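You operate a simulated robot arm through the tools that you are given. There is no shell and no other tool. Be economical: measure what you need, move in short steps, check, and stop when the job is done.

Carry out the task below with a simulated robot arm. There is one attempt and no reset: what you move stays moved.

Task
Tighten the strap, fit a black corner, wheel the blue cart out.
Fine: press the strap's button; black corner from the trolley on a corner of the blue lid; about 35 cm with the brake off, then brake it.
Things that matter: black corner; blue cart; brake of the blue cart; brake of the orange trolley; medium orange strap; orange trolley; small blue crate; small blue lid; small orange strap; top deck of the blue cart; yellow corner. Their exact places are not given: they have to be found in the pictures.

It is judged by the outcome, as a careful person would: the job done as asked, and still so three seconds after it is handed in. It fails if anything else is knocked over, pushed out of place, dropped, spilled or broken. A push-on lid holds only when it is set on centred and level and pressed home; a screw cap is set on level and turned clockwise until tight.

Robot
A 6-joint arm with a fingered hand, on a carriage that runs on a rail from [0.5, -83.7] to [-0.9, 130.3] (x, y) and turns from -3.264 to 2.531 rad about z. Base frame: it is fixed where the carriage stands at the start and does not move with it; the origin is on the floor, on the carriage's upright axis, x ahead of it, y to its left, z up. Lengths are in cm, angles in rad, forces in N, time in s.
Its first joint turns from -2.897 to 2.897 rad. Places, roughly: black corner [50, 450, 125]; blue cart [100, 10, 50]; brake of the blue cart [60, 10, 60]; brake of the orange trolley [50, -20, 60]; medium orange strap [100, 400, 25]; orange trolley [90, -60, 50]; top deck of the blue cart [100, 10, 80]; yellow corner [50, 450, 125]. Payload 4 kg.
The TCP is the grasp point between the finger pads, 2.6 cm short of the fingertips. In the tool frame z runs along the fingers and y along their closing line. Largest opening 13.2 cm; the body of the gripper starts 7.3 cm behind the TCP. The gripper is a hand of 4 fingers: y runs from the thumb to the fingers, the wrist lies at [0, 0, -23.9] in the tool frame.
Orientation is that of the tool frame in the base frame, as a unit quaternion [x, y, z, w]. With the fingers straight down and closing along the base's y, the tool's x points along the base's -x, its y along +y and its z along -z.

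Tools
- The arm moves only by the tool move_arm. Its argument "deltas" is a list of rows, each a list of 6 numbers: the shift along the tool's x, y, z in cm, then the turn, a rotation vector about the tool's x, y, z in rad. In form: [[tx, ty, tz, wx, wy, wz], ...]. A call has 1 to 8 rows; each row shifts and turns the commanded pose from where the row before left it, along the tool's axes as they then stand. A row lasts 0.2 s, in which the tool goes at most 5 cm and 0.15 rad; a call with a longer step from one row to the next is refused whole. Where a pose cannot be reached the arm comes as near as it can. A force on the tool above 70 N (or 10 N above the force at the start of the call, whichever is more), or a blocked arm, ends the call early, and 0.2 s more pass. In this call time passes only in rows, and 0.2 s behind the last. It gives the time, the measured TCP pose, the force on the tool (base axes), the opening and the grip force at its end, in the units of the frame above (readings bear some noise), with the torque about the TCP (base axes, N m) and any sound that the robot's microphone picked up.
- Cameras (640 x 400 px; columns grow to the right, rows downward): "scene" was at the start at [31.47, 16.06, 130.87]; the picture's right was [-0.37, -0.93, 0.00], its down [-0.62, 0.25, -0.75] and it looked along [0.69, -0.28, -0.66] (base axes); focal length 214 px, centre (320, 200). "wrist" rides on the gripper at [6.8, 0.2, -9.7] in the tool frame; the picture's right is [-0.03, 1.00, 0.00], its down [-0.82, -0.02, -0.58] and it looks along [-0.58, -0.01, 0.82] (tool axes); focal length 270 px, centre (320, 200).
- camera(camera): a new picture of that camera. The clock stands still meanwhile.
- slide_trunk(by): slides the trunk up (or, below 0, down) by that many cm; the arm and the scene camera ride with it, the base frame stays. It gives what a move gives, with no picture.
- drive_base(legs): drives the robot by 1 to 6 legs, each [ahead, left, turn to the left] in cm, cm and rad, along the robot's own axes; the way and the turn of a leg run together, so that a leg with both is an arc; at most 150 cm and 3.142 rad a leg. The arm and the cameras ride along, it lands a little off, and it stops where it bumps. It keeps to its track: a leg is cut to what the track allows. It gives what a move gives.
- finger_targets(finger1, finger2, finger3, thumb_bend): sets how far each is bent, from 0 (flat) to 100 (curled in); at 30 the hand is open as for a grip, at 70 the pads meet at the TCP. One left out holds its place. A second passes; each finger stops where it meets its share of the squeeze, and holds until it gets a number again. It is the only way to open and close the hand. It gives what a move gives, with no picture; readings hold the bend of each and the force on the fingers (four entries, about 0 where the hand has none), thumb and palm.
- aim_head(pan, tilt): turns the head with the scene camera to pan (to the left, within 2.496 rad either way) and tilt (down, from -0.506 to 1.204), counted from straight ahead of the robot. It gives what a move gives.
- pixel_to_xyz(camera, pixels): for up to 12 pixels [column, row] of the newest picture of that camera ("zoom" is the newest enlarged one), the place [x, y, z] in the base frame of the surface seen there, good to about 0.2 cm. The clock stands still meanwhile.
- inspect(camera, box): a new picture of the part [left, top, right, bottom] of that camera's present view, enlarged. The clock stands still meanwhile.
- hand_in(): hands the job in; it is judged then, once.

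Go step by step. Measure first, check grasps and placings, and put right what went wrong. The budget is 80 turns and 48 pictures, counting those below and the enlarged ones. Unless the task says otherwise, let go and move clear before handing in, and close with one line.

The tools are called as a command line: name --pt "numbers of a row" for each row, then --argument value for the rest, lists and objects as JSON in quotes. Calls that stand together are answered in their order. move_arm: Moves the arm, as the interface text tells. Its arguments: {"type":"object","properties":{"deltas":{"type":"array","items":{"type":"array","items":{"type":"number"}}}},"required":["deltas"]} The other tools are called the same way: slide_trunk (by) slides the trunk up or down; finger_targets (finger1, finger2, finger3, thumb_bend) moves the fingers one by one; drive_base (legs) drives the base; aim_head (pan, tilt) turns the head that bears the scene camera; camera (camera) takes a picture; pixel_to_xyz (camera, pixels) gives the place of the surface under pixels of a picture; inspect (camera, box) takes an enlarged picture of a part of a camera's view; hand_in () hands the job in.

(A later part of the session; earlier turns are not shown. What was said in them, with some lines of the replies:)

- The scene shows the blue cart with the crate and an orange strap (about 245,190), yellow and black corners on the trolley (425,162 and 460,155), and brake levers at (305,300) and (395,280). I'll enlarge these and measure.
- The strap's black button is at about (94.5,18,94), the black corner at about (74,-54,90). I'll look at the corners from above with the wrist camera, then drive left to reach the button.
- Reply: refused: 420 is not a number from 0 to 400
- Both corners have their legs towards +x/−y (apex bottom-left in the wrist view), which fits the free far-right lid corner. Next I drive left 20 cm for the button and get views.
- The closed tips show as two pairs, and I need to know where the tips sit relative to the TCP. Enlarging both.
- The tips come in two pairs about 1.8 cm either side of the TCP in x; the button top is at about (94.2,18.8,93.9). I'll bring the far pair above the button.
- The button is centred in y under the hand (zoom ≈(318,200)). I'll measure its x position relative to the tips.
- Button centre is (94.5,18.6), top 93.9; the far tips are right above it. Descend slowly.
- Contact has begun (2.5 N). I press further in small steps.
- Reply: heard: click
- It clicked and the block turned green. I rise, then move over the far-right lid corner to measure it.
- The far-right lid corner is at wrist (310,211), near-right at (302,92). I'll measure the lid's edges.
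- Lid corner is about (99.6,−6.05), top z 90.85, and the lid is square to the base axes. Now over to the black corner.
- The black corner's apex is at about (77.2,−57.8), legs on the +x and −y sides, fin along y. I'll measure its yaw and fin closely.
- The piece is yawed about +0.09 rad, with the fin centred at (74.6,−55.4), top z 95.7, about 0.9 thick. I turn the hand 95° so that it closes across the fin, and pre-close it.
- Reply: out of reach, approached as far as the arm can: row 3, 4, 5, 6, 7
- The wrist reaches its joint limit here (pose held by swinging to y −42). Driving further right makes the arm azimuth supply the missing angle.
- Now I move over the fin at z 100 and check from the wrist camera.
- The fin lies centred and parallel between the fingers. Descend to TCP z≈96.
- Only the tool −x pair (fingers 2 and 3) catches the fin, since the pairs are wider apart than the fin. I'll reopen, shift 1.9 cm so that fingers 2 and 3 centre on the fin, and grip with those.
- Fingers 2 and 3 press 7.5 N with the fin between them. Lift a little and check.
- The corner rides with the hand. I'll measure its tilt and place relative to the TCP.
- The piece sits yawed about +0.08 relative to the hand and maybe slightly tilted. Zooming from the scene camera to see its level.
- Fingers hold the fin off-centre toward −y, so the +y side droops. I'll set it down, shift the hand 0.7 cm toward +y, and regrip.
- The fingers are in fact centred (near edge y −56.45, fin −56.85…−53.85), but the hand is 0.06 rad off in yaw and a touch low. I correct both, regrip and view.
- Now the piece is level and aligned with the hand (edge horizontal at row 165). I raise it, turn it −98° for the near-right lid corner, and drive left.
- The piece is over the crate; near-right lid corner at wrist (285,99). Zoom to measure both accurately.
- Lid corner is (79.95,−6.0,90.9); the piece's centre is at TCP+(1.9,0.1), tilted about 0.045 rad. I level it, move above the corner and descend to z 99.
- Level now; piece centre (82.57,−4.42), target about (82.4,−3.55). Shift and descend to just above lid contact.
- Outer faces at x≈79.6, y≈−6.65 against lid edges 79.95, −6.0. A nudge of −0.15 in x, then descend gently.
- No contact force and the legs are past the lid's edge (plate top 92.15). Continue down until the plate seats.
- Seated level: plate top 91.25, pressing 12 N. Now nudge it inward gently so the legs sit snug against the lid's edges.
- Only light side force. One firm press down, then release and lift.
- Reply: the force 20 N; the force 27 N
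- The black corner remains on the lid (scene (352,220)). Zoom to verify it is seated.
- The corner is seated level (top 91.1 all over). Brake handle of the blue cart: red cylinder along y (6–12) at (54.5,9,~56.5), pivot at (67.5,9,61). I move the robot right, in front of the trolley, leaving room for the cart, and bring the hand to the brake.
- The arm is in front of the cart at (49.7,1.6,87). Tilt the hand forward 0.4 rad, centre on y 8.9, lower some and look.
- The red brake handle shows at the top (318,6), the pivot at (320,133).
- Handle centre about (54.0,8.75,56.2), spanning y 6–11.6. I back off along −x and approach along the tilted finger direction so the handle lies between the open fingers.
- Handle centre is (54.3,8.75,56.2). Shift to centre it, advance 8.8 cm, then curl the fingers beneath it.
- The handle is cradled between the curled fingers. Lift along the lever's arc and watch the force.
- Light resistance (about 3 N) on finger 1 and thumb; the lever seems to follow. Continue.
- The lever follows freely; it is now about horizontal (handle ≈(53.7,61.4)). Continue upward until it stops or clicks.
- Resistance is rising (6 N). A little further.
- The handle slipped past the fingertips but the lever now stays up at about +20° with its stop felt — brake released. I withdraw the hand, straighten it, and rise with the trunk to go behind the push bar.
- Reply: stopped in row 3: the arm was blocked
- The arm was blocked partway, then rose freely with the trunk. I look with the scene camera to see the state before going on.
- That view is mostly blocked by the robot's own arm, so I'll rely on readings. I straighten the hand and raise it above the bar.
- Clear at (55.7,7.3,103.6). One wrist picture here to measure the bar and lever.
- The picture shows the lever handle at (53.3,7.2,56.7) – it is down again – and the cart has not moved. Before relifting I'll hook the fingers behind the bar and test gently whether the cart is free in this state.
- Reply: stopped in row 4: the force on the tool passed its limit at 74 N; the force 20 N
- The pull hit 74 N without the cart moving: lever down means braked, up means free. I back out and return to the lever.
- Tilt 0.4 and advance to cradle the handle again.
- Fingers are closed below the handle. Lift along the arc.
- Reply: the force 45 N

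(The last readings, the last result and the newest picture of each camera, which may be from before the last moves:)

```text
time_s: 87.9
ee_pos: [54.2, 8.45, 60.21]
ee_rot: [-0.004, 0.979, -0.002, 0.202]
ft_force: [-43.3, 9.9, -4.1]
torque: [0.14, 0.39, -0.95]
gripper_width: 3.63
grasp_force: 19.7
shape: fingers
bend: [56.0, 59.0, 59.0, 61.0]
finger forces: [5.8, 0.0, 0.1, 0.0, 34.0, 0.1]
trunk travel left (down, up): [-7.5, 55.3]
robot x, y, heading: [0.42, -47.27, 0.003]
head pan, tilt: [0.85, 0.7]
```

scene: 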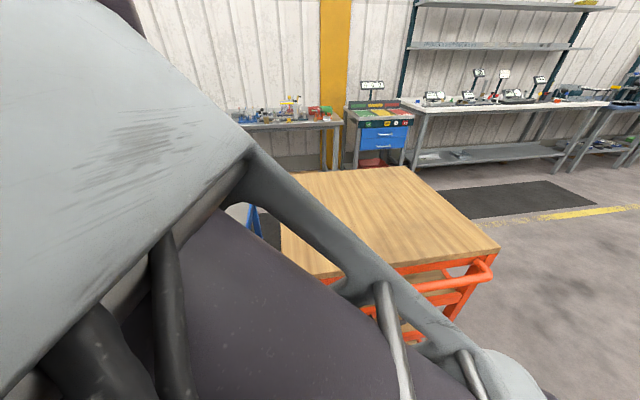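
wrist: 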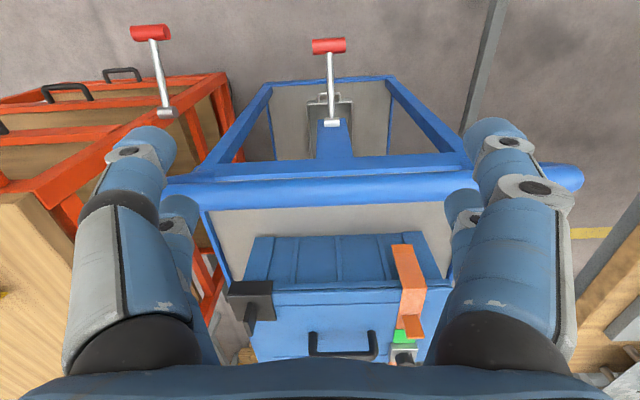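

The thumb is jammed against the handle's outward arc (−43 N in x). Relieve by shifting the hand −x.

move_arm --pt "0.37 0 -0.16 0 0 0" --pt "0.37 0 -0.16 0 0 0" --pt "0.37 0 -0.16 0 0 0"

```text
time_s: 88.7
ee_pos: [53.82, 7.83, 59.81]
ee_rot: [0.002, 0.979, -0.008, 0.203]
ft_force: [2.5, 5.3, -0.5]
torque: [0.02, -0.01, -0.15]
gripper_width: 4.55
grasp_force: 3.3
shape: fingers
bend: [54.0, 59.0, 59.0, 59.0]
finger forces: [4.2, 2.1, 0.1, 0.1, 0.0, 0.1]
trunk travel left (down, up): [-7.5, 55.3]
robot x, y, heading: [0.12, -47.65, -0.004]
head pan, tilt: [0.85, 0.7]
```

Relieved (now ~5 N sideways). Recentre in y a bit and continue lifting.

move_arm --pt "0 0.6 0 0 0 0" --pt "-0.3 0.2 -0.95 0 0 0" --pt "-0.35 0 -0.93 0 0 0" --pt "-0.4 0 -0.916 0 0 0"

```text
time_s: 89.9
ee_pos: [53.57, 8.19, 60.4]
ee_rot: [-0.001, 0.98, -0.025, 0.197]
ft_force: [-0.6, 4.4, -0.8]
torque: [0.01, -0.02, 0.0]
gripper_width: 3.89
grasp_force: 2.9
shape: fingers
bend: [58.0, 58.0, 59.0, 59.0]
finger forces: [3.0, 2.5, 0.0, 0.0, 0.2, 0.0]
trunk travel left (down, up): [-7.5, 55.3]
robot x, y, heading: [0.12, -47.17, 0.004]
head pan, tilt: [0.85, 0.7]
stopped in row 4: the arm was blocked; the commanded pose is now the measured one
```

The forces on the hand are small, so the arm itself is hitting its own limit; lifting with the trunk avoids that. Raise trunk 3 cm.

slide_trunk --by 3

```text
time_s: 90.6
ee_pos: [53.86, 7.85, 63.14]
ee_rot: [0.0, 0.98, -0.029, 0.197]
ft_force: [-2.0, 7.7, 0.1]
torque: [0.03, 0.08, 0.03]
gripper_width: 4.14
grasp_force: 6.2
shape: fingers
bend: [57.0, 57.0, 59.0, 59.0]
finger forces: [7.0, 5.0, 0.0, 0.0, 0.0, 0.1]
trunk travel left (down, up): [-10.5, 52.3]
robot x, y, heading: [0.34, -47.47, -0.001]
head pan, tilt: [0.85, 0.7]
```

move_arm --pt "0 0.5 0 0 0 0" --pt "0 0.4 0 0 0 0"

slide_trunk --by 3

```text
time_s: 91.2
ee_pos: [53.69, 9.05, 63.66]
ee_rot: [0.0, 0.98, -0.024, 0.198]
ft_force: [4.1, -4.8, -1.2]
torque: [0.01, -0.02, 0.05]
gripper_width: 3.79
grasp_force: 4.1
shape: fingers
bend: [59.0, 59.0, 56.0, 58.0]
finger forces: [0.0, 0.7, 5.8, 0.0, 1.7, 0.0]
trunk travel left (down, up): [-10.5, 52.3]
robot x, y, heading: [0.17, -47.49, -0.003]
head pan, tilt: [0.85, 0.7]
```

```text
time_s: 92.0
ee_pos: [53.69, 9.04, 66.21]
ee_rot: [0.0, 0.98, -0.027, 0.197]
ft_force: [-3.5, 1.3, -10.5]
torque: [0.02, 0.08, -0.03]
gripper_width: 3.97
grasp_force: 7.4
shape: fingers
bend: [56.0, 59.0, 59.0, 59.0]
finger forces: [5.7, 1.8, 1.7, 0.0, 5.7, 0.0]
trunk travel left (down, up): [-13.5, 49.3]
robot x, y, heading: [0.51, -47.64, 0.005]
head pan, tilt: [0.85, 0.7]
```

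Downward 10 N on the hand – the lever seems at its upper stop. A small extra push, then open and look.

slide_trunk --by 0.7

finger_targets --finger1 30 --finger2 30 --finger3 30 --thumb_bend 30

camera --camera "wrist"

pixel_to_xyz --camera "wrist" --pixels '[[320, 100], [320, 120], [320, 140], [320, 160], [320, 180], [320, 200], [320, 220], [320, 240], [270, 160], [370, 160]]'

```text
time_s: 92.5
ee_pos: [53.64, 9.07, 66.87]
ee_rot: [-0.001, 0.98, -0.027, 0.196]
ft_force: [-6.8, 1.8, -7.4]
torque: [0.12, 0.16, -0.09]
gripper_width: 4.31
grasp_force: 5.7
shape: fingers
bend: [55.0, 59.0, 59.0, 59.0]
finger forces: [4.5, 0.8, 0.2, 0.1, 5.9, 0.0]
trunk travel left (down, up): [-14.2, 48.6]
robot x, y, heading: [0.23, -47.69, -0.001]
head pan, tilt: [0.85, 0.7]
```

```text
time_s: 93.5
ee_pos: [53.72, 8.96, 67.05]
ee_rot: [0.001, 0.98, -0.026, 0.197]
ft_force: [0.2, -0.6, 1.1]
torque: [0.0, -0.03, 0.01]
gripper_width: 13.27
grasp_force: 0.2
shape: fingers
bend: [30.0, 30.0, 30.0, 30.0]
finger forces: [0.0, 0.0, 0.1, 0.0, 0.0, 0.0]
trunk travel left (down, up): [-14.2, 48.6]
robot x, y, heading: [0.61, -47.74, 0.003]
head pan, tilt: [0.85, 0.7]
```

```text
2 pictures are left
```

wrist: 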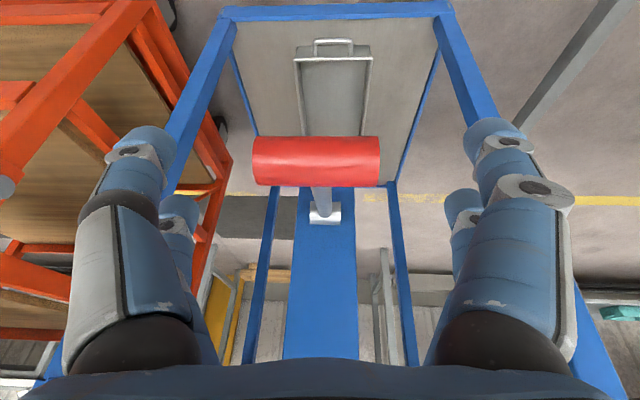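

```text
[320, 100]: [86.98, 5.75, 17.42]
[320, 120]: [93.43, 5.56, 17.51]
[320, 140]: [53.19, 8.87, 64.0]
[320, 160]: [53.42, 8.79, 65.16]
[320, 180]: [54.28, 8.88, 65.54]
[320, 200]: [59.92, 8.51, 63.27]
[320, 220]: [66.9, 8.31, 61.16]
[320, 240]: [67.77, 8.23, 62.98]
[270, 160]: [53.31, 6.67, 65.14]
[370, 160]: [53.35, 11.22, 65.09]
```

The lever stays up at about +17° on its own. I lift straight out with the trunk, fingers open either side.

slide_trunk --by 20

slide_trunk --by 16

move_arm --pt "0 0 0 -0.018 0.13 0" --pt "0 0 0 -0.018 0.13 0" --pt "0 0 0 -0.018 0.135 0" --pt "0 0 -1.5 0 0 0"

```text
time_s: 95.7
ee_pos: [53.39, 9.27, 87.48]
ee_rot: [-0.001, 0.98, -0.023, 0.198]
ft_force: [-0.3, 0.3, 0.4]
torque: [0.0, -0.02, 0.0]
gripper_width: 13.25
grasp_force: 0.1
shape: fingers
bend: [30.0, 30.0, 30.0, 30.0]
finger forces: [0.0, 0.1, 0.0, 0.0, 0.0, 0.0]
trunk travel left (down, up): [-34.2, 28.6]
robot x, y, heading: [0.28, -47.76, -0.006]
head pan, tilt: [0.85, 0.7]
```

```text
time_s: 97.5
ee_pos: [53.51, 9.13, 103.35]
ee_rot: [-0.001, 0.98, -0.024, 0.198]
ft_force: [0.5, 0.9, 1.0]
torque: [0.01, -0.02, 0.02]
gripper_width: 13.2
grasp_force: 0.1
shape: fingers
bend: [30.0, 30.0, 30.0, 30.0]
finger forces: [0.1, 0.0, 0.1, 0.0, 0.0, 0.0]
trunk travel left (down, up): [-50.2, 12.6]
robot x, y, heading: [0.33, -47.39, -0.002]
head pan, tilt: [0.85, 0.7]
```

```text
time_s: 98.5
ee_pos: [53.62, 9.14, 104.89]
ee_rot: [-0.001, 1.0, 0.003, 0.001]
ft_force: [-1.0, 0.1, 0.6]
torque: [-0.03, 0.02, -0.01]
gripper_width: 13.27
grasp_force: 0.0
shape: fingers
bend: [30.0, 30.0, 30.0, 30.0]
finger forces: [0.1, 0.0, 0.1, 0.0, 0.0, 0.0]
trunk travel left (down, up): [-50.2, 12.6]
robot x, y, heading: [0.71, -47.7, 0.011]
head pan, tilt: [0.85, 0.7]
```

Now behind the bar: forward over it, then down.

aim_head --pan 0 --tilt 0.6

move_arm --pt "-4.5 -0.3 0 0 0 0" --pt "-4.5 -0.3 0 0 0 0" --pt "-4.4 0 0 0 0 0" --pt "0 0 4 0 0 0" --pt "0 0 4 0 0 0" --pt "0 0 4 0 0 0"

move_arm --pt "0.7 0 0 0 0 0" --pt "0.7 0 0 0 0 0" --pt "0.7 0 0 0 0 0" --pt "0.7 0 0 0 0 0" --pt "0.7 0 0 0 0 0" --pt "0.7 0 0 0 0 0"

```text
time_s: 99.7
ee_pos: [53.61, 9.22, 104.83]
ee_rot: [-0.002, 1.0, 0.002, 0.003]
ft_force: [-0.1, 0.6, -0.4]
torque: [-0.03, 0.02, -0.05]
gripper_width: 13.24
grasp_force: 0.1
shape: fingers
bend: [30.0, 30.0, 30.0, 30.0]
finger forces: [0.1, 0.0, 0.0, 0.1, 0.1, 0.0]
trunk travel left (down, up): [-50.2, 12.6]
robot x, y, heading: [0.36, -47.73, -0.001]
head pan, tilt: [0.0, 0.6]
```

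```text
time_s: 101.1
ee_pos: [66.94, 8.6, 92.95]
ee_rot: [-0.002, 1.0, 0.003, 0.002]
ft_force: [-0.5, -0.6, 0.1]
torque: [0.04, -0.04, -0.02]
gripper_width: 13.26
grasp_force: 0.1
shape: fingers
bend: [30.0, 30.0, 30.0, 30.0]
finger forces: [0.0, 0.0, 0.0, 0.0, 0.0, 0.0]
trunk travel left (down, up): [-50.2, 12.6]
robot x, y, heading: [0.14, -47.67, -0.002]
head pan, tilt: [0.0, 0.6]
```

```text
time_s: 102.5
ee_pos: [62.69, 8.59, 92.86]
ee_rot: [-0.002, 1.0, 0.004, 0.002]
ft_force: [1.1, 1.4, 0.0]
torque: [0.0, 0.05, -0.01]
gripper_width: 13.31
grasp_force: 0.3
shape: fingers
bend: [30.0, 30.0, 30.0, 30.0]
finger forces: [0.3, 0.1, 0.0, 0.1, 0.7, 0.1]
trunk travel left (down, up): [-50.2, 12.6]
robot x, y, heading: [0.2, -47.37, 0.001]
head pan, tilt: [0.0, 0.6]
```

The cart rolls with almost no force (contact was at TCP x≈64.9). Continue pulling steadily.

move_arm --pt "0.9 0 0 0 0 0" --pt "1.0 0 0 0 0 0" --pt "1.0 0 0 0 0 0" --pt "1.0 0 0 0 0 0" --pt "1.0 0 0 0 0 0" --pt "1.0 0 0 0 0 0" --pt "1.0 0 0 0 0 0" --pt "1.0 0 0 0 0 0"

move_arm --pt "1.0 0 0 0 0 0" --pt "1.0 0 0 0 0 0" --pt "1.0 0 0 0 0 0" --pt "1.0 0 0 0 0 0" --pt "1.0 0 0 0 0 0" --pt "1.0 0 0 0 0 0" --pt "1.0 0 0 0 0 0" --pt "1.0 0 0 0 0 0"

```text
time_s: 104.3
ee_pos: [54.91, 8.55, 92.79]
ee_rot: [-0.002, 1.0, 0.003, 0.001]
ft_force: [0.3, 0.0, -0.3]
torque: [-0.01, 0.02, -0.01]
gripper_width: 13.31
grasp_force: 0.1
shape: fingers
bend: [30.0, 30.0, 30.0, 30.0]
finger forces: [0.0, 0.0, 0.0, 0.0, 0.0, 0.1]
trunk travel left (down, up): [-50.2, 12.6]
robot x, y, heading: [0.32, -47.47, -0.002]
head pan, tilt: [0.0, 0.6]
```

```text
time_s: 106.1
ee_pos: [46.71, 8.61, 92.97]
ee_rot: [-0.001, 1.0, 0.003, 0.001]
ft_force: [0.0, -0.8, -0.4]
torque: [0.0, 0.03, 0.02]
gripper_width: 13.27
grasp_force: 0.1
shape: fingers
bend: [30.0, 30.0, 30.0, 30.0]
finger forces: [0.0, 0.0, 0.1, 0.0, 0.1, 0.0]
trunk travel left (down, up): [-50.2, 12.6]
robot x, y, heading: [0.39, -47.67, 0.001]
head pan, tilt: [0.0, 0.6]
```

Moving smoothly. Continue, slowing towards the end.

move_arm --pt "1.0 0 0 0 0 0" --pt "1.0 0 0 0 0 0" --pt "1.0 0 0 0 0 0" --pt "1.0 0 0 0 0 0" --pt "1.0 0 0 0 0 0" --pt "1.0 0 0 0 0 0" --pt "1.0 0 0 0 0 0" --pt "1.0 0 0 0 0 0"

move_arm --pt "0.9 0 0 0 0 0" --pt "0.9 0 0 0 0 0" --pt "0.8 0 0 0 0 0" --pt "0.8 0 0 0 0 0" --pt "0.7 0 0 0 0 0" --pt "0.6 0 0 0 0 0" --pt "0.5 0 0 0 0 0" --pt "0.4 0 0 0 0 0"

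move_arm --pt "0.4 0 0 0 0 0" --pt "0.3 0 0 0 0 0" --pt "0.3 0 0 0 0 0" --pt "0.2 0 0 0 0 0" --pt "0.2 0 0 0 0 0" --pt "0.2 0 0 0 0 0" --pt "0.1 0 0 0 0 0" --pt "0.1 0 0 0 0 0"

```text
time_s: 107.9
ee_pos: [38.97, 8.67, 92.83]
ee_rot: [-0.001, 1.0, 0.003, 0.002]
ft_force: [0.9, 0.5, 0.1]
torque: [-0.02, -0.02, 0.0]
gripper_width: 13.3
grasp_force: 0.0
shape: fingers
bend: [30.0, 30.0, 30.0, 30.0]
finger forces: [0.0, 0.1, 0.1, 0.0, 0.1, 0.0]
trunk travel left (down, up): [-50.2, 12.6]
robot x, y, heading: [0.32, -47.61, 0.006]
head pan, tilt: [0.0, 0.6]
```

```text
time_s: 109.7
ee_pos: [33.2, 8.51, 92.78]
ee_rot: [-0.002, 1.0, 0.003, 0.001]
ft_force: [-0.3, -0.2, -1.0]
torque: [-0.01, 0.01, 0.0]
gripper_width: 13.31
grasp_force: 0.2
shape: fingers
bend: [30.0, 30.0, 30.0, 30.0]
finger forces: [0.0, 0.0, 0.1, 0.0, 0.0, 0.0]
trunk travel left (down, up): [-50.2, 12.6]
robot x, y, heading: [0.33, -47.98, 0.0]
head pan, tilt: [0.0, 0.6]
```

```text
time_s: 111.5
ee_pos: [31.48, 8.51, 92.78]
ee_rot: [-0.001, 1.0, 0.004, 0.002]
ft_force: [3.1, -1.0, -0.6]
torque: [0.03, 0.04, 0.08]
gripper_width: 13.29
grasp_force: 1.4
shape: fingers
bend: [30.0, 30.0, 30.0, 30.0]
finger forces: [1.1, 0.0, 0.0, 0.0, 1.7, 0.0]
trunk travel left (down, up): [-50.2, 12.6]
robot x, y, heading: [0.19, -47.64, 0.001]
head pan, tilt: [0.0, 0.6]
```

In contact at x 31.5 (33.4 cm travelled). A last 1.5 cm slowly.

move_arm --pt "0.3 0 0 0 0 0" --pt "0.3 0 0 0 0 0" --pt "0.3 0 0 0 0 0" --pt "0.3 0 0 0 0 0" --pt "0.2 0 0 0 0 0" --pt "0.1 0 0 0 0 0" --pt "0 0 0 0 0 0"

```text
time_s: 113.1
ee_pos: [30.0, 8.61, 92.83]
ee_rot: [-0.002, 1.0, 0.003, 0.002]
ft_force: [3.5, 0.6, -1.0]
torque: [0.0, 0.08, 0.01]
gripper_width: 13.26
grasp_force: 1.2
shape: fingers
bend: [30.0, 30.0, 30.0, 30.0]
finger forces: [1.4, 0.0, 0.0, 0.0, 2.2, 0.0]
trunk travel left (down, up): [-50.2, 12.6]
robot x, y, heading: [0.58, -47.63, 0.003]
head pan, tilt: [0.0, 0.6]
```

The cart is ~35 cm out (bar now at x≈26). I back the fingers off, rise over the bar, close the hand and go above the brake handle, expected at (19.3,8.8,65).

move_arm --pt "-0.8 0 0 0 0 0" --pt "-0.8 0 0 0 0 0" --pt "0 0 -4 0 0 0" --pt "0 0 -4 0 0 0" --pt "0 0 -4.5 0 0 0" --pt "4.7 0 0 0 0 0" --pt "4.7 0 0 0 0 0" --pt "4.5 0 0 0 0 0"

finger_targets --finger1 70 --finger2 70 --finger3 70 --thumb_bend 70

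```text
time_s: 114.6
ee_pos: [28.99, 5.43, 97.05]
ee_rot: [0.029, 0.997, -0.071, -0.003]
ft_force: [1.6, -0.6, 0.1]
torque: [-0.03, 0.02, -0.01]
gripper_width: 13.37
grasp_force: 0.1
shape: fingers
bend: [30.0, 30.0, 30.0, 30.0]
finger forces: [0.1, 0.0, 0.1, 0.0, 0.0, 0.1]
trunk travel left (down, up): [-50.2, 12.6]
robot x, y, heading: [0.23, -47.53, -0.001]
head pan, tilt: [0.0, 0.6]
stopped in row 7: the arm was blocked; the commanded pose is now the measured one
```

```text
time_s: 115.6
ee_pos: [28.8, 5.7, 97.01]
ee_rot: [0.028, 0.997, -0.072, -0.004]
ft_force: [0.3, -0.4, -0.2]
torque: [-0.01, 0.02, 0.02]
gripper_width: 0.12
grasp_force: 0.1
shape: fingers
bend: [70.0, 70.0, 70.0, 70.0]
finger forces: [0.0, 0.1, 0.0, 0.0, 0.0, 0.0]
trunk travel left (down, up): [-50.2, 12.6]
robot x, y, heading: [0.31, -47.46, -0.004]
head pan, tilt: [0.0, 0.6]
```

The arm is folded to its limit here, so I rise with the trunk, drive right to unfold it, and level the hand.

slide_trunk --by 10

drive_base --legs '[[0, -22, 0]]'

move_arm --pt "0 0 0 -0.036 -0.002 -0.114" --pt "0 0 0 -0.036 -0.002 -0.114" --pt "0 0 0 -0.036 -0.002 -0.114" --pt "0 0 0 -0.036 -0.002 -0.114"

```text
time_s: 117.0
ee_pos: [28.59, 5.69, 107.25]
ee_rot: [0.026, 0.997, -0.071, -0.004]
ft_force: [0.8, 0.3, 0.3]
torque: [0.0, 0.0, -0.02]
gripper_width: 0.15
grasp_force: 0.2
shape: fingers
bend: [70.0, 70.0, 70.0, 70.0]
finger forces: [0.0, 0.1, 0.0, 0.0, 0.0, 0.0]
trunk travel left (down, up): [-60.2, 2.6]
robot x, y, heading: [0.39, -47.42, -0.0]
head pan, tilt: [0.0, 0.6]
```

```text
time_s: 118.6
ee_pos: [28.79, -16.11, 107.2]
ee_rot: [0.026, 0.997, -0.071, -0.003]
ft_force: [-1.0, 1.1, -0.1]
torque: [-0.02, -0.03, 0.01]
gripper_width: 0.15
grasp_force: 0.1
shape: fingers
bend: [70.0, 70.0, 70.0, 70.0]
finger forces: [0.1, 0.1, 0.1, 0.0, 0.0, 0.1]
trunk travel left (down, up): [-60.2, 2.6]
robot x, y, heading: [0.47, -69.63, 0.001]
head pan, tilt: [0.0, 0.6]
```

```text
time_s: 119.6
ee_pos: [28.63, -16.21, 107.18]
ee_rot: [-0.202, 0.979, 0.004, -0.015]
ft_force: [-0.9, 0.9, -0.6]
torque: [0.0, -0.01, 0.01]
gripper_width: 0.15
grasp_force: 0.1
shape: fingers
bend: [70.0, 70.0, 70.0, 70.0]
finger forces: [0.0, 0.2, 0.0, 0.0, 0.0, 0.0]
trunk travel left (down, up): [-60.2, 2.6]
robot x, y, heading: [0.43, -69.61, 0.002]
head pan, tilt: [0.0, 0.6]
```

Hand level at yaw 0.4. Move to (14,8,107) in front of the bar and take a wrist picture of the lever.

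move_arm --pt "0.54 4 0 0 0 0" --pt "0.54 4 0 0 0 0" --pt "0.54 4 0 0 0 0" --pt "0.54 4 0 0 0 0" --pt "0.54 4 0 0 0 0" --pt "0.54 4 0 0 0 0" --pt "0.54 4 0 0 0 0"

camera --camera "wrist"

```text
time_s: 121.2
ee_pos: [14.21, 8.11, 107.7]
ee_rot: [-0.201, 0.98, 0.004, -0.014]
ft_force: [-0.5, -0.5, 0.8]
torque: [0.02, 0.04, 0.02]
gripper_width: 0.15
grasp_force: 0.1
shape: fingers
bend: [70.0, 70.0, 70.0, 70.0]
finger forces: [0.1, 0.1, 0.0, 0.0, 0.1, 0.1]
trunk travel left (down, up): [-60.2, 2.6]
robot x, y, heading: [0.37, -69.38, 0.002]
head pan, tilt: [0.0, 0.6]
```

```text
1 pictures are left
```

wrist: 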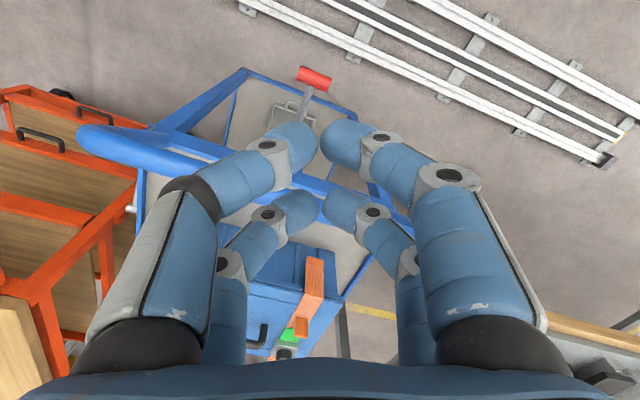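

pixel_to_xyz --camera "wrist" --pixels '[[315, 78], [300, 72], [328, 85], [310, 92], [305, 105], [230, 155], [100, 138], [340, 190], [312, 250], [205, 160], [317, 70]]'

```text
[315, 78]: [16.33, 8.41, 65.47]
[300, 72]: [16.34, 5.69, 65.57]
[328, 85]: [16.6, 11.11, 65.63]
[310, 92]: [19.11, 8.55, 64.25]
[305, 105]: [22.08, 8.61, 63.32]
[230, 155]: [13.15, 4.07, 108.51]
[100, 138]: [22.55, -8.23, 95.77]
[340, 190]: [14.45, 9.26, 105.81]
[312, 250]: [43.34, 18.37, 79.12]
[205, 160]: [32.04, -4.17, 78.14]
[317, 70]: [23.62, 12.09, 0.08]
```

Bar front-top is at x≈22.55 versus 60.18 before: the cart is about 37.5 cm out (the hand dragged it a bit on leaving). I'll nudge it back ~2 cm from the front of the bar.

move_arm --pt "0 0 4.5 0 0 0" --pt "0 0 4.5 0 0 0" --pt "0 0 4 0 0 0" --pt "-1.4 -0.6 0 0 0 0" --pt "-1.4 -0.6 0 0 0 0"

move_arm --pt "-0.37 -0.16 0 0 0 0" --pt "-0.37 -0.16 0 0 0 0" --pt "-0.37 -0.16 0 0 0 0"

```text
time_s: 122.4
ee_pos: [16.87, 8.17, 94.47]
ee_rot: [-0.201, 0.979, 0.003, -0.014]
ft_force: [0.4, 1.0, 0.2]
torque: [0.03, 0.0, 0.0]
gripper_width: 0.14
grasp_force: 0.0
shape: fingers
bend: [70.0, 70.0, 70.0, 70.0]
finger forces: [0.0, 0.0, 0.1, 0.0, 0.0, 0.0]
trunk travel left (down, up): [-60.2, 2.6]
robot x, y, heading: [0.33, -69.33, -0.002]
head pan, tilt: [0.0, 0.6]
```

```text
time_s: 123.2
ee_pos: [18.16, 8.05, 94.55]
ee_rot: [-0.202, 0.979, 0.003, -0.014]
ft_force: [-0.1, -0.2, 1.0]
torque: [0.02, -0.01, 0.0]
gripper_width: 0.13
grasp_force: 0.1
shape: fingers
bend: [70.0, 70.0, 70.0, 70.0]
finger forces: [0.0, 0.0, 0.1, 0.0, 0.0, 0.0]
trunk travel left (down, up): [-60.2, 2.6]
robot x, y, heading: [0.49, -69.78, 0.001]
head pan, tilt: [0.0, 0.6]
```

move_arm --pt "-0.28 -0.12 0 0 0 0" --pt "-0.28 -0.12 0 0 0 0" --pt "-0.28 -0.12 0 0 0 0"

```text
time_s: 124.0
ee_pos: [19.13, 8.06, 94.57]
ee_rot: [-0.201, 0.98, 0.003, -0.014]
ft_force: [-0.3, -0.1, -0.2]
torque: [-0.01, -0.02, -0.01]
gripper_width: 0.15
grasp_force: 0.1
shape: fingers
bend: [70.0, 70.0, 70.0, 70.0]
finger forces: [0.0, 0.0, 0.3, 0.0, 0.0, 0.0]
trunk travel left (down, up): [-60.2, 2.6]
robot x, y, heading: [0.34, -69.81, 0.001]
head pan, tilt: [0.0, 0.6]
```

Finger 3 just begins to touch at x 19.1. Push 2 cm further, slowly.

move_arm --pt "-0.28 -0.12 0 0 0 0" --pt "-0.28 -0.12 0 0 0 0" --pt "-0.28 -0.12 0 0 0 0" --pt "-0.28 -0.12 0 0 0 0" --pt "-0.28 -0.12 0 0 0 0" --pt "-0.28 -0.12 0 0 0 0" --pt "-0.2 -0.08 0 0 0 0"

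```text
time_s: 125.6
ee_pos: [21.05, 8.15, 94.45]
ee_rot: [-0.201, 0.979, 0.003, -0.014]
ft_force: [-2.6, -0.4, 3.5]
torque: [-0.07, -0.15, -0.09]
gripper_width: 0.15
grasp_force: 2.7
shape: fingers
bend: [70.0, 70.0, 70.0, 70.0]
finger forces: [0.0, 0.0, 4.0, 0.0, 0.0, 0.0]
trunk travel left (down, up): [-60.2, 2.6]
robot x, y, heading: [0.41, -69.29, 0.002]
head pan, tilt: [0.0, 0.6]
```

Pushed back about 1.9 cm. Now back off the bar and lower with the trunk over the brake handle.

move_arm --pt "2 0.62 0 0 0 0" --pt "2 0.62 0 0 0 0"

slide_trunk --by -23

```text
time_s: 126.2
ee_pos: [16.88, 7.6, 94.58]
ee_rot: [-0.201, 0.98, 0.003, -0.014]
ft_force: [0.5, 0.2, 0.3]
torque: [-0.01, 0.01, -0.01]
gripper_width: 0.13
grasp_force: 0.0
shape: fingers
bend: [70.0, 70.0, 70.0, 70.0]
finger forces: [0.0, 0.1, 0.0, 0.0, 0.0, 0.0]
trunk travel left (down, up): [-60.2, 2.6]
robot x, y, heading: [0.02, -69.79, 0.0]
head pan, tilt: [0.0, 0.6]
```

```text
time_s: 128.7
ee_pos: [16.9, 7.59, 71.7]
ee_rot: [-0.201, 0.98, 0.004, -0.014]
ft_force: [0.4, -0.5, 0.4]
torque: [-0.02, 0.03, -0.02]
gripper_width: 0.15
grasp_force: 0.0
shape: fingers
bend: [70.0, 70.0, 70.0, 70.0]
finger forces: [0.0, 0.0, 0.0, 0.0, 0.0, 0.1]
trunk travel left (down, up): [-37.2, 25.6]
robot x, y, heading: [0.54, -69.5, -0.006]
head pan, tilt: [0.0, 0.6]
```

Now press down with the arm, step by step.

move_arm --pt "0 0 1.5 0 0 0" --pt "0 0 1.2 0 0 0" --pt "0 0 0.8 0 0 0" --pt "0 0 0.8 0 0 0" --pt "0 0 0.8 0 0 0"

move_arm --pt "0 0 0.8 0 0 0" --pt "0 0 0.8 0 0 0" --pt "0 0 0.8 0 0 0" --pt "0 0 0.8 0 0 0"

```text
time_s: 129.9
ee_pos: [16.71, 7.59, 66.51]
ee_rot: [-0.202, 0.979, 0.004, -0.014]
ft_force: [0.1, 0.3, 0.3]
torque: [0.0, -0.01, -0.01]
gripper_width: 0.15
grasp_force: 0.1
shape: fingers
bend: [70.0, 70.0, 70.0, 70.0]
finger forces: [0.0, 0.0, 0.0, 0.0, 0.0, 0.1]
trunk travel left (down, up): [-37.2, 25.6]
robot x, y, heading: [0.61, -69.49, 0.0]
head pan, tilt: [0.0, 0.6]
```

```text
time_s: 130.9
ee_pos: [16.71, 7.64, 63.21]
ee_rot: [-0.201, 0.98, 0.003, -0.014]
ft_force: [0.1, -0.3, 0.7]
torque: [0.0, -0.01, 0.02]
gripper_width: 0.13
grasp_force: 0.0
shape: fingers
bend: [70.0, 70.0, 70.0, 70.0]
finger forces: [0.0, 0.0, 0.1, 0.1, 0.1, 0.0]
trunk travel left (down, up): [-37.2, 25.6]
robot x, y, heading: [0.68, -69.26, 0.002]
head pan, tilt: [0.0, 0.6]
```

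No force yet; the lever may have dropped ahead of the fingers. Continue to where the lowered handle (top ≈57.4) should be felt.

move_arm --pt "0 0 0.8 0 0 0" --pt "0 0 0.8 0 0 0" --pt "0 0 0.6 0 0 0" --pt "0 0 0.6 0 0 0" --pt "0 0 0.5 0 0 0" --pt "0 0 0.4 0 0 0"

```text
time_s: 132.3
ee_pos: [16.74, 6.94, 59.8]
ee_rot: [-0.201, 0.979, 0.004, -0.014]
ft_force: [-1.1, -2.0, 5.5]
torque: [-0.03, -0.14, -0.05]
gripper_width: 0.13
grasp_force: 3.1
shape: fingers
bend: [70.0, 70.0, 71.0, 70.0]
finger forces: [0.1, 0.0, 6.0, 0.0, 0.1, 0.0]
out of reach, approached as far as the arm can: row 3
trunk travel left (down, up): [-37.2, 25.6]
robot x, y, heading: [0.47, -69.25, -0.004]
head pan, tilt: [0.0, 0.6]
```

Contact at tip height 57.2 – just where the lowered handle should be. A slight extra push with the trunk to make sure it is at its stop.

slide_trunk --by -0.7

```text
time_s: 132.8
ee_pos: [16.54, 6.94, 59.51]
ee_rot: [-0.202, 0.979, 0.006, -0.015]
ft_force: [-13.5, -5.0, 28.9]
torque: [0.24, -0.22, 0.08]
gripper_width: 0.16
grasp_force: 18.6
shape: fingers
bend: [70.0, 72.0, 73.0, 70.0]
finger forces: [0.0, 18.8, 18.6, 0.0, 0.0, 0.0]
trunk travel left (down, up): [-36.5, 26.3]
robot x, y, heading: [0.48, -69.57, 0.004]
head pan, tilt: [0.0, 0.6]
```

Firm stop (29 N): the brake is down. I withdraw straight up and take the last picture to verify.

slide_trunk --by 25.5

move_arm --pt "0 0 -4.5 0 0 0" --pt "0 0 -4.5 0 0 0" --pt "0 0 -4.5 0 0 0" --pt "1.5 0 -4.5 0 0 0" --pt "1.5 0 -4 0 0 0"

camera --camera "wrist"

```text
time_s: 135.4
ee_pos: [17.04, 6.83, 84.48]
ee_rot: [-0.201, 0.98, 0.003, -0.014]
ft_force: [-0.2, -0.5, -0.6]
torque: [-0.01, 0.0, -0.01]
gripper_width: 0.17
grasp_force: 0.2
shape: fingers
bend: [70.0, 70.0, 70.0, 70.0]
finger forces: [0.1, 0.0, 0.0, 0.0, 0.0, 0.0]
trunk travel left (down, up): [-62.0, 0.8]
robot x, y, heading: [0.46, -69.46, -0.002]
head pan, tilt: [0.0, 0.6]
```

```text
time_s: 136.6
ee_pos: [14.67, 5.49, 106.63]
ee_rot: [-0.202, 0.979, 0.003, -0.014]
ft_force: [0.0, 0.1, -0.3]
torque: [0.0, 0.03, 0.02]
gripper_width: 0.13
grasp_force: 0.1
shape: fingers
bend: [70.0, 70.0, 70.0, 70.0]
finger forces: [0.0, 0.0, 0.0, 0.0, 0.0, 0.0]
trunk travel left (down, up): [-62.0, 0.8]
robot x, y, heading: [0.26, -69.56, 0.001]
head pan, tilt: [0.0, 0.6]
```

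```text
0 pictures are left
5 turns are left
```

wrist: 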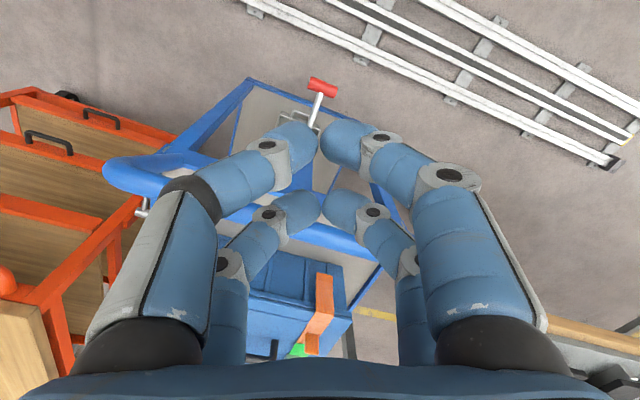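

pixel_to_xyz --camera "wrist" --pixels '[[323, 86], [318, 100], [314, 118], [125, 165], [150, 165], [350, 245], [325, 240], [318, 290]]'

```text
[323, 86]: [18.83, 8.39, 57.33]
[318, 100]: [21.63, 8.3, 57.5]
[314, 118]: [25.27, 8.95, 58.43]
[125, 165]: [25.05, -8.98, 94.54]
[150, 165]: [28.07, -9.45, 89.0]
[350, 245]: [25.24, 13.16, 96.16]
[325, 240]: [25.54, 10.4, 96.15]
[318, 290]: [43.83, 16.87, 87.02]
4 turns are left
```

The lever is down (handle z 57.3), and the cart sits about 35.5 cm out (handle x 18.8 vs 54.5). The strap block is green and the hand is clear, so I'm handing in.

hand_in

```text
The job is handed in.
```

The strap's button is pressed (it clicked and the block turned green), the black corner sat level on the lid's near-right corner when I last saw it before the move, and the blue cart is about 35.5 cm out with its brake lever down. While the brake was still on, I pulled on the bar once to test it; that peaked at 74 N and the cart did not move.
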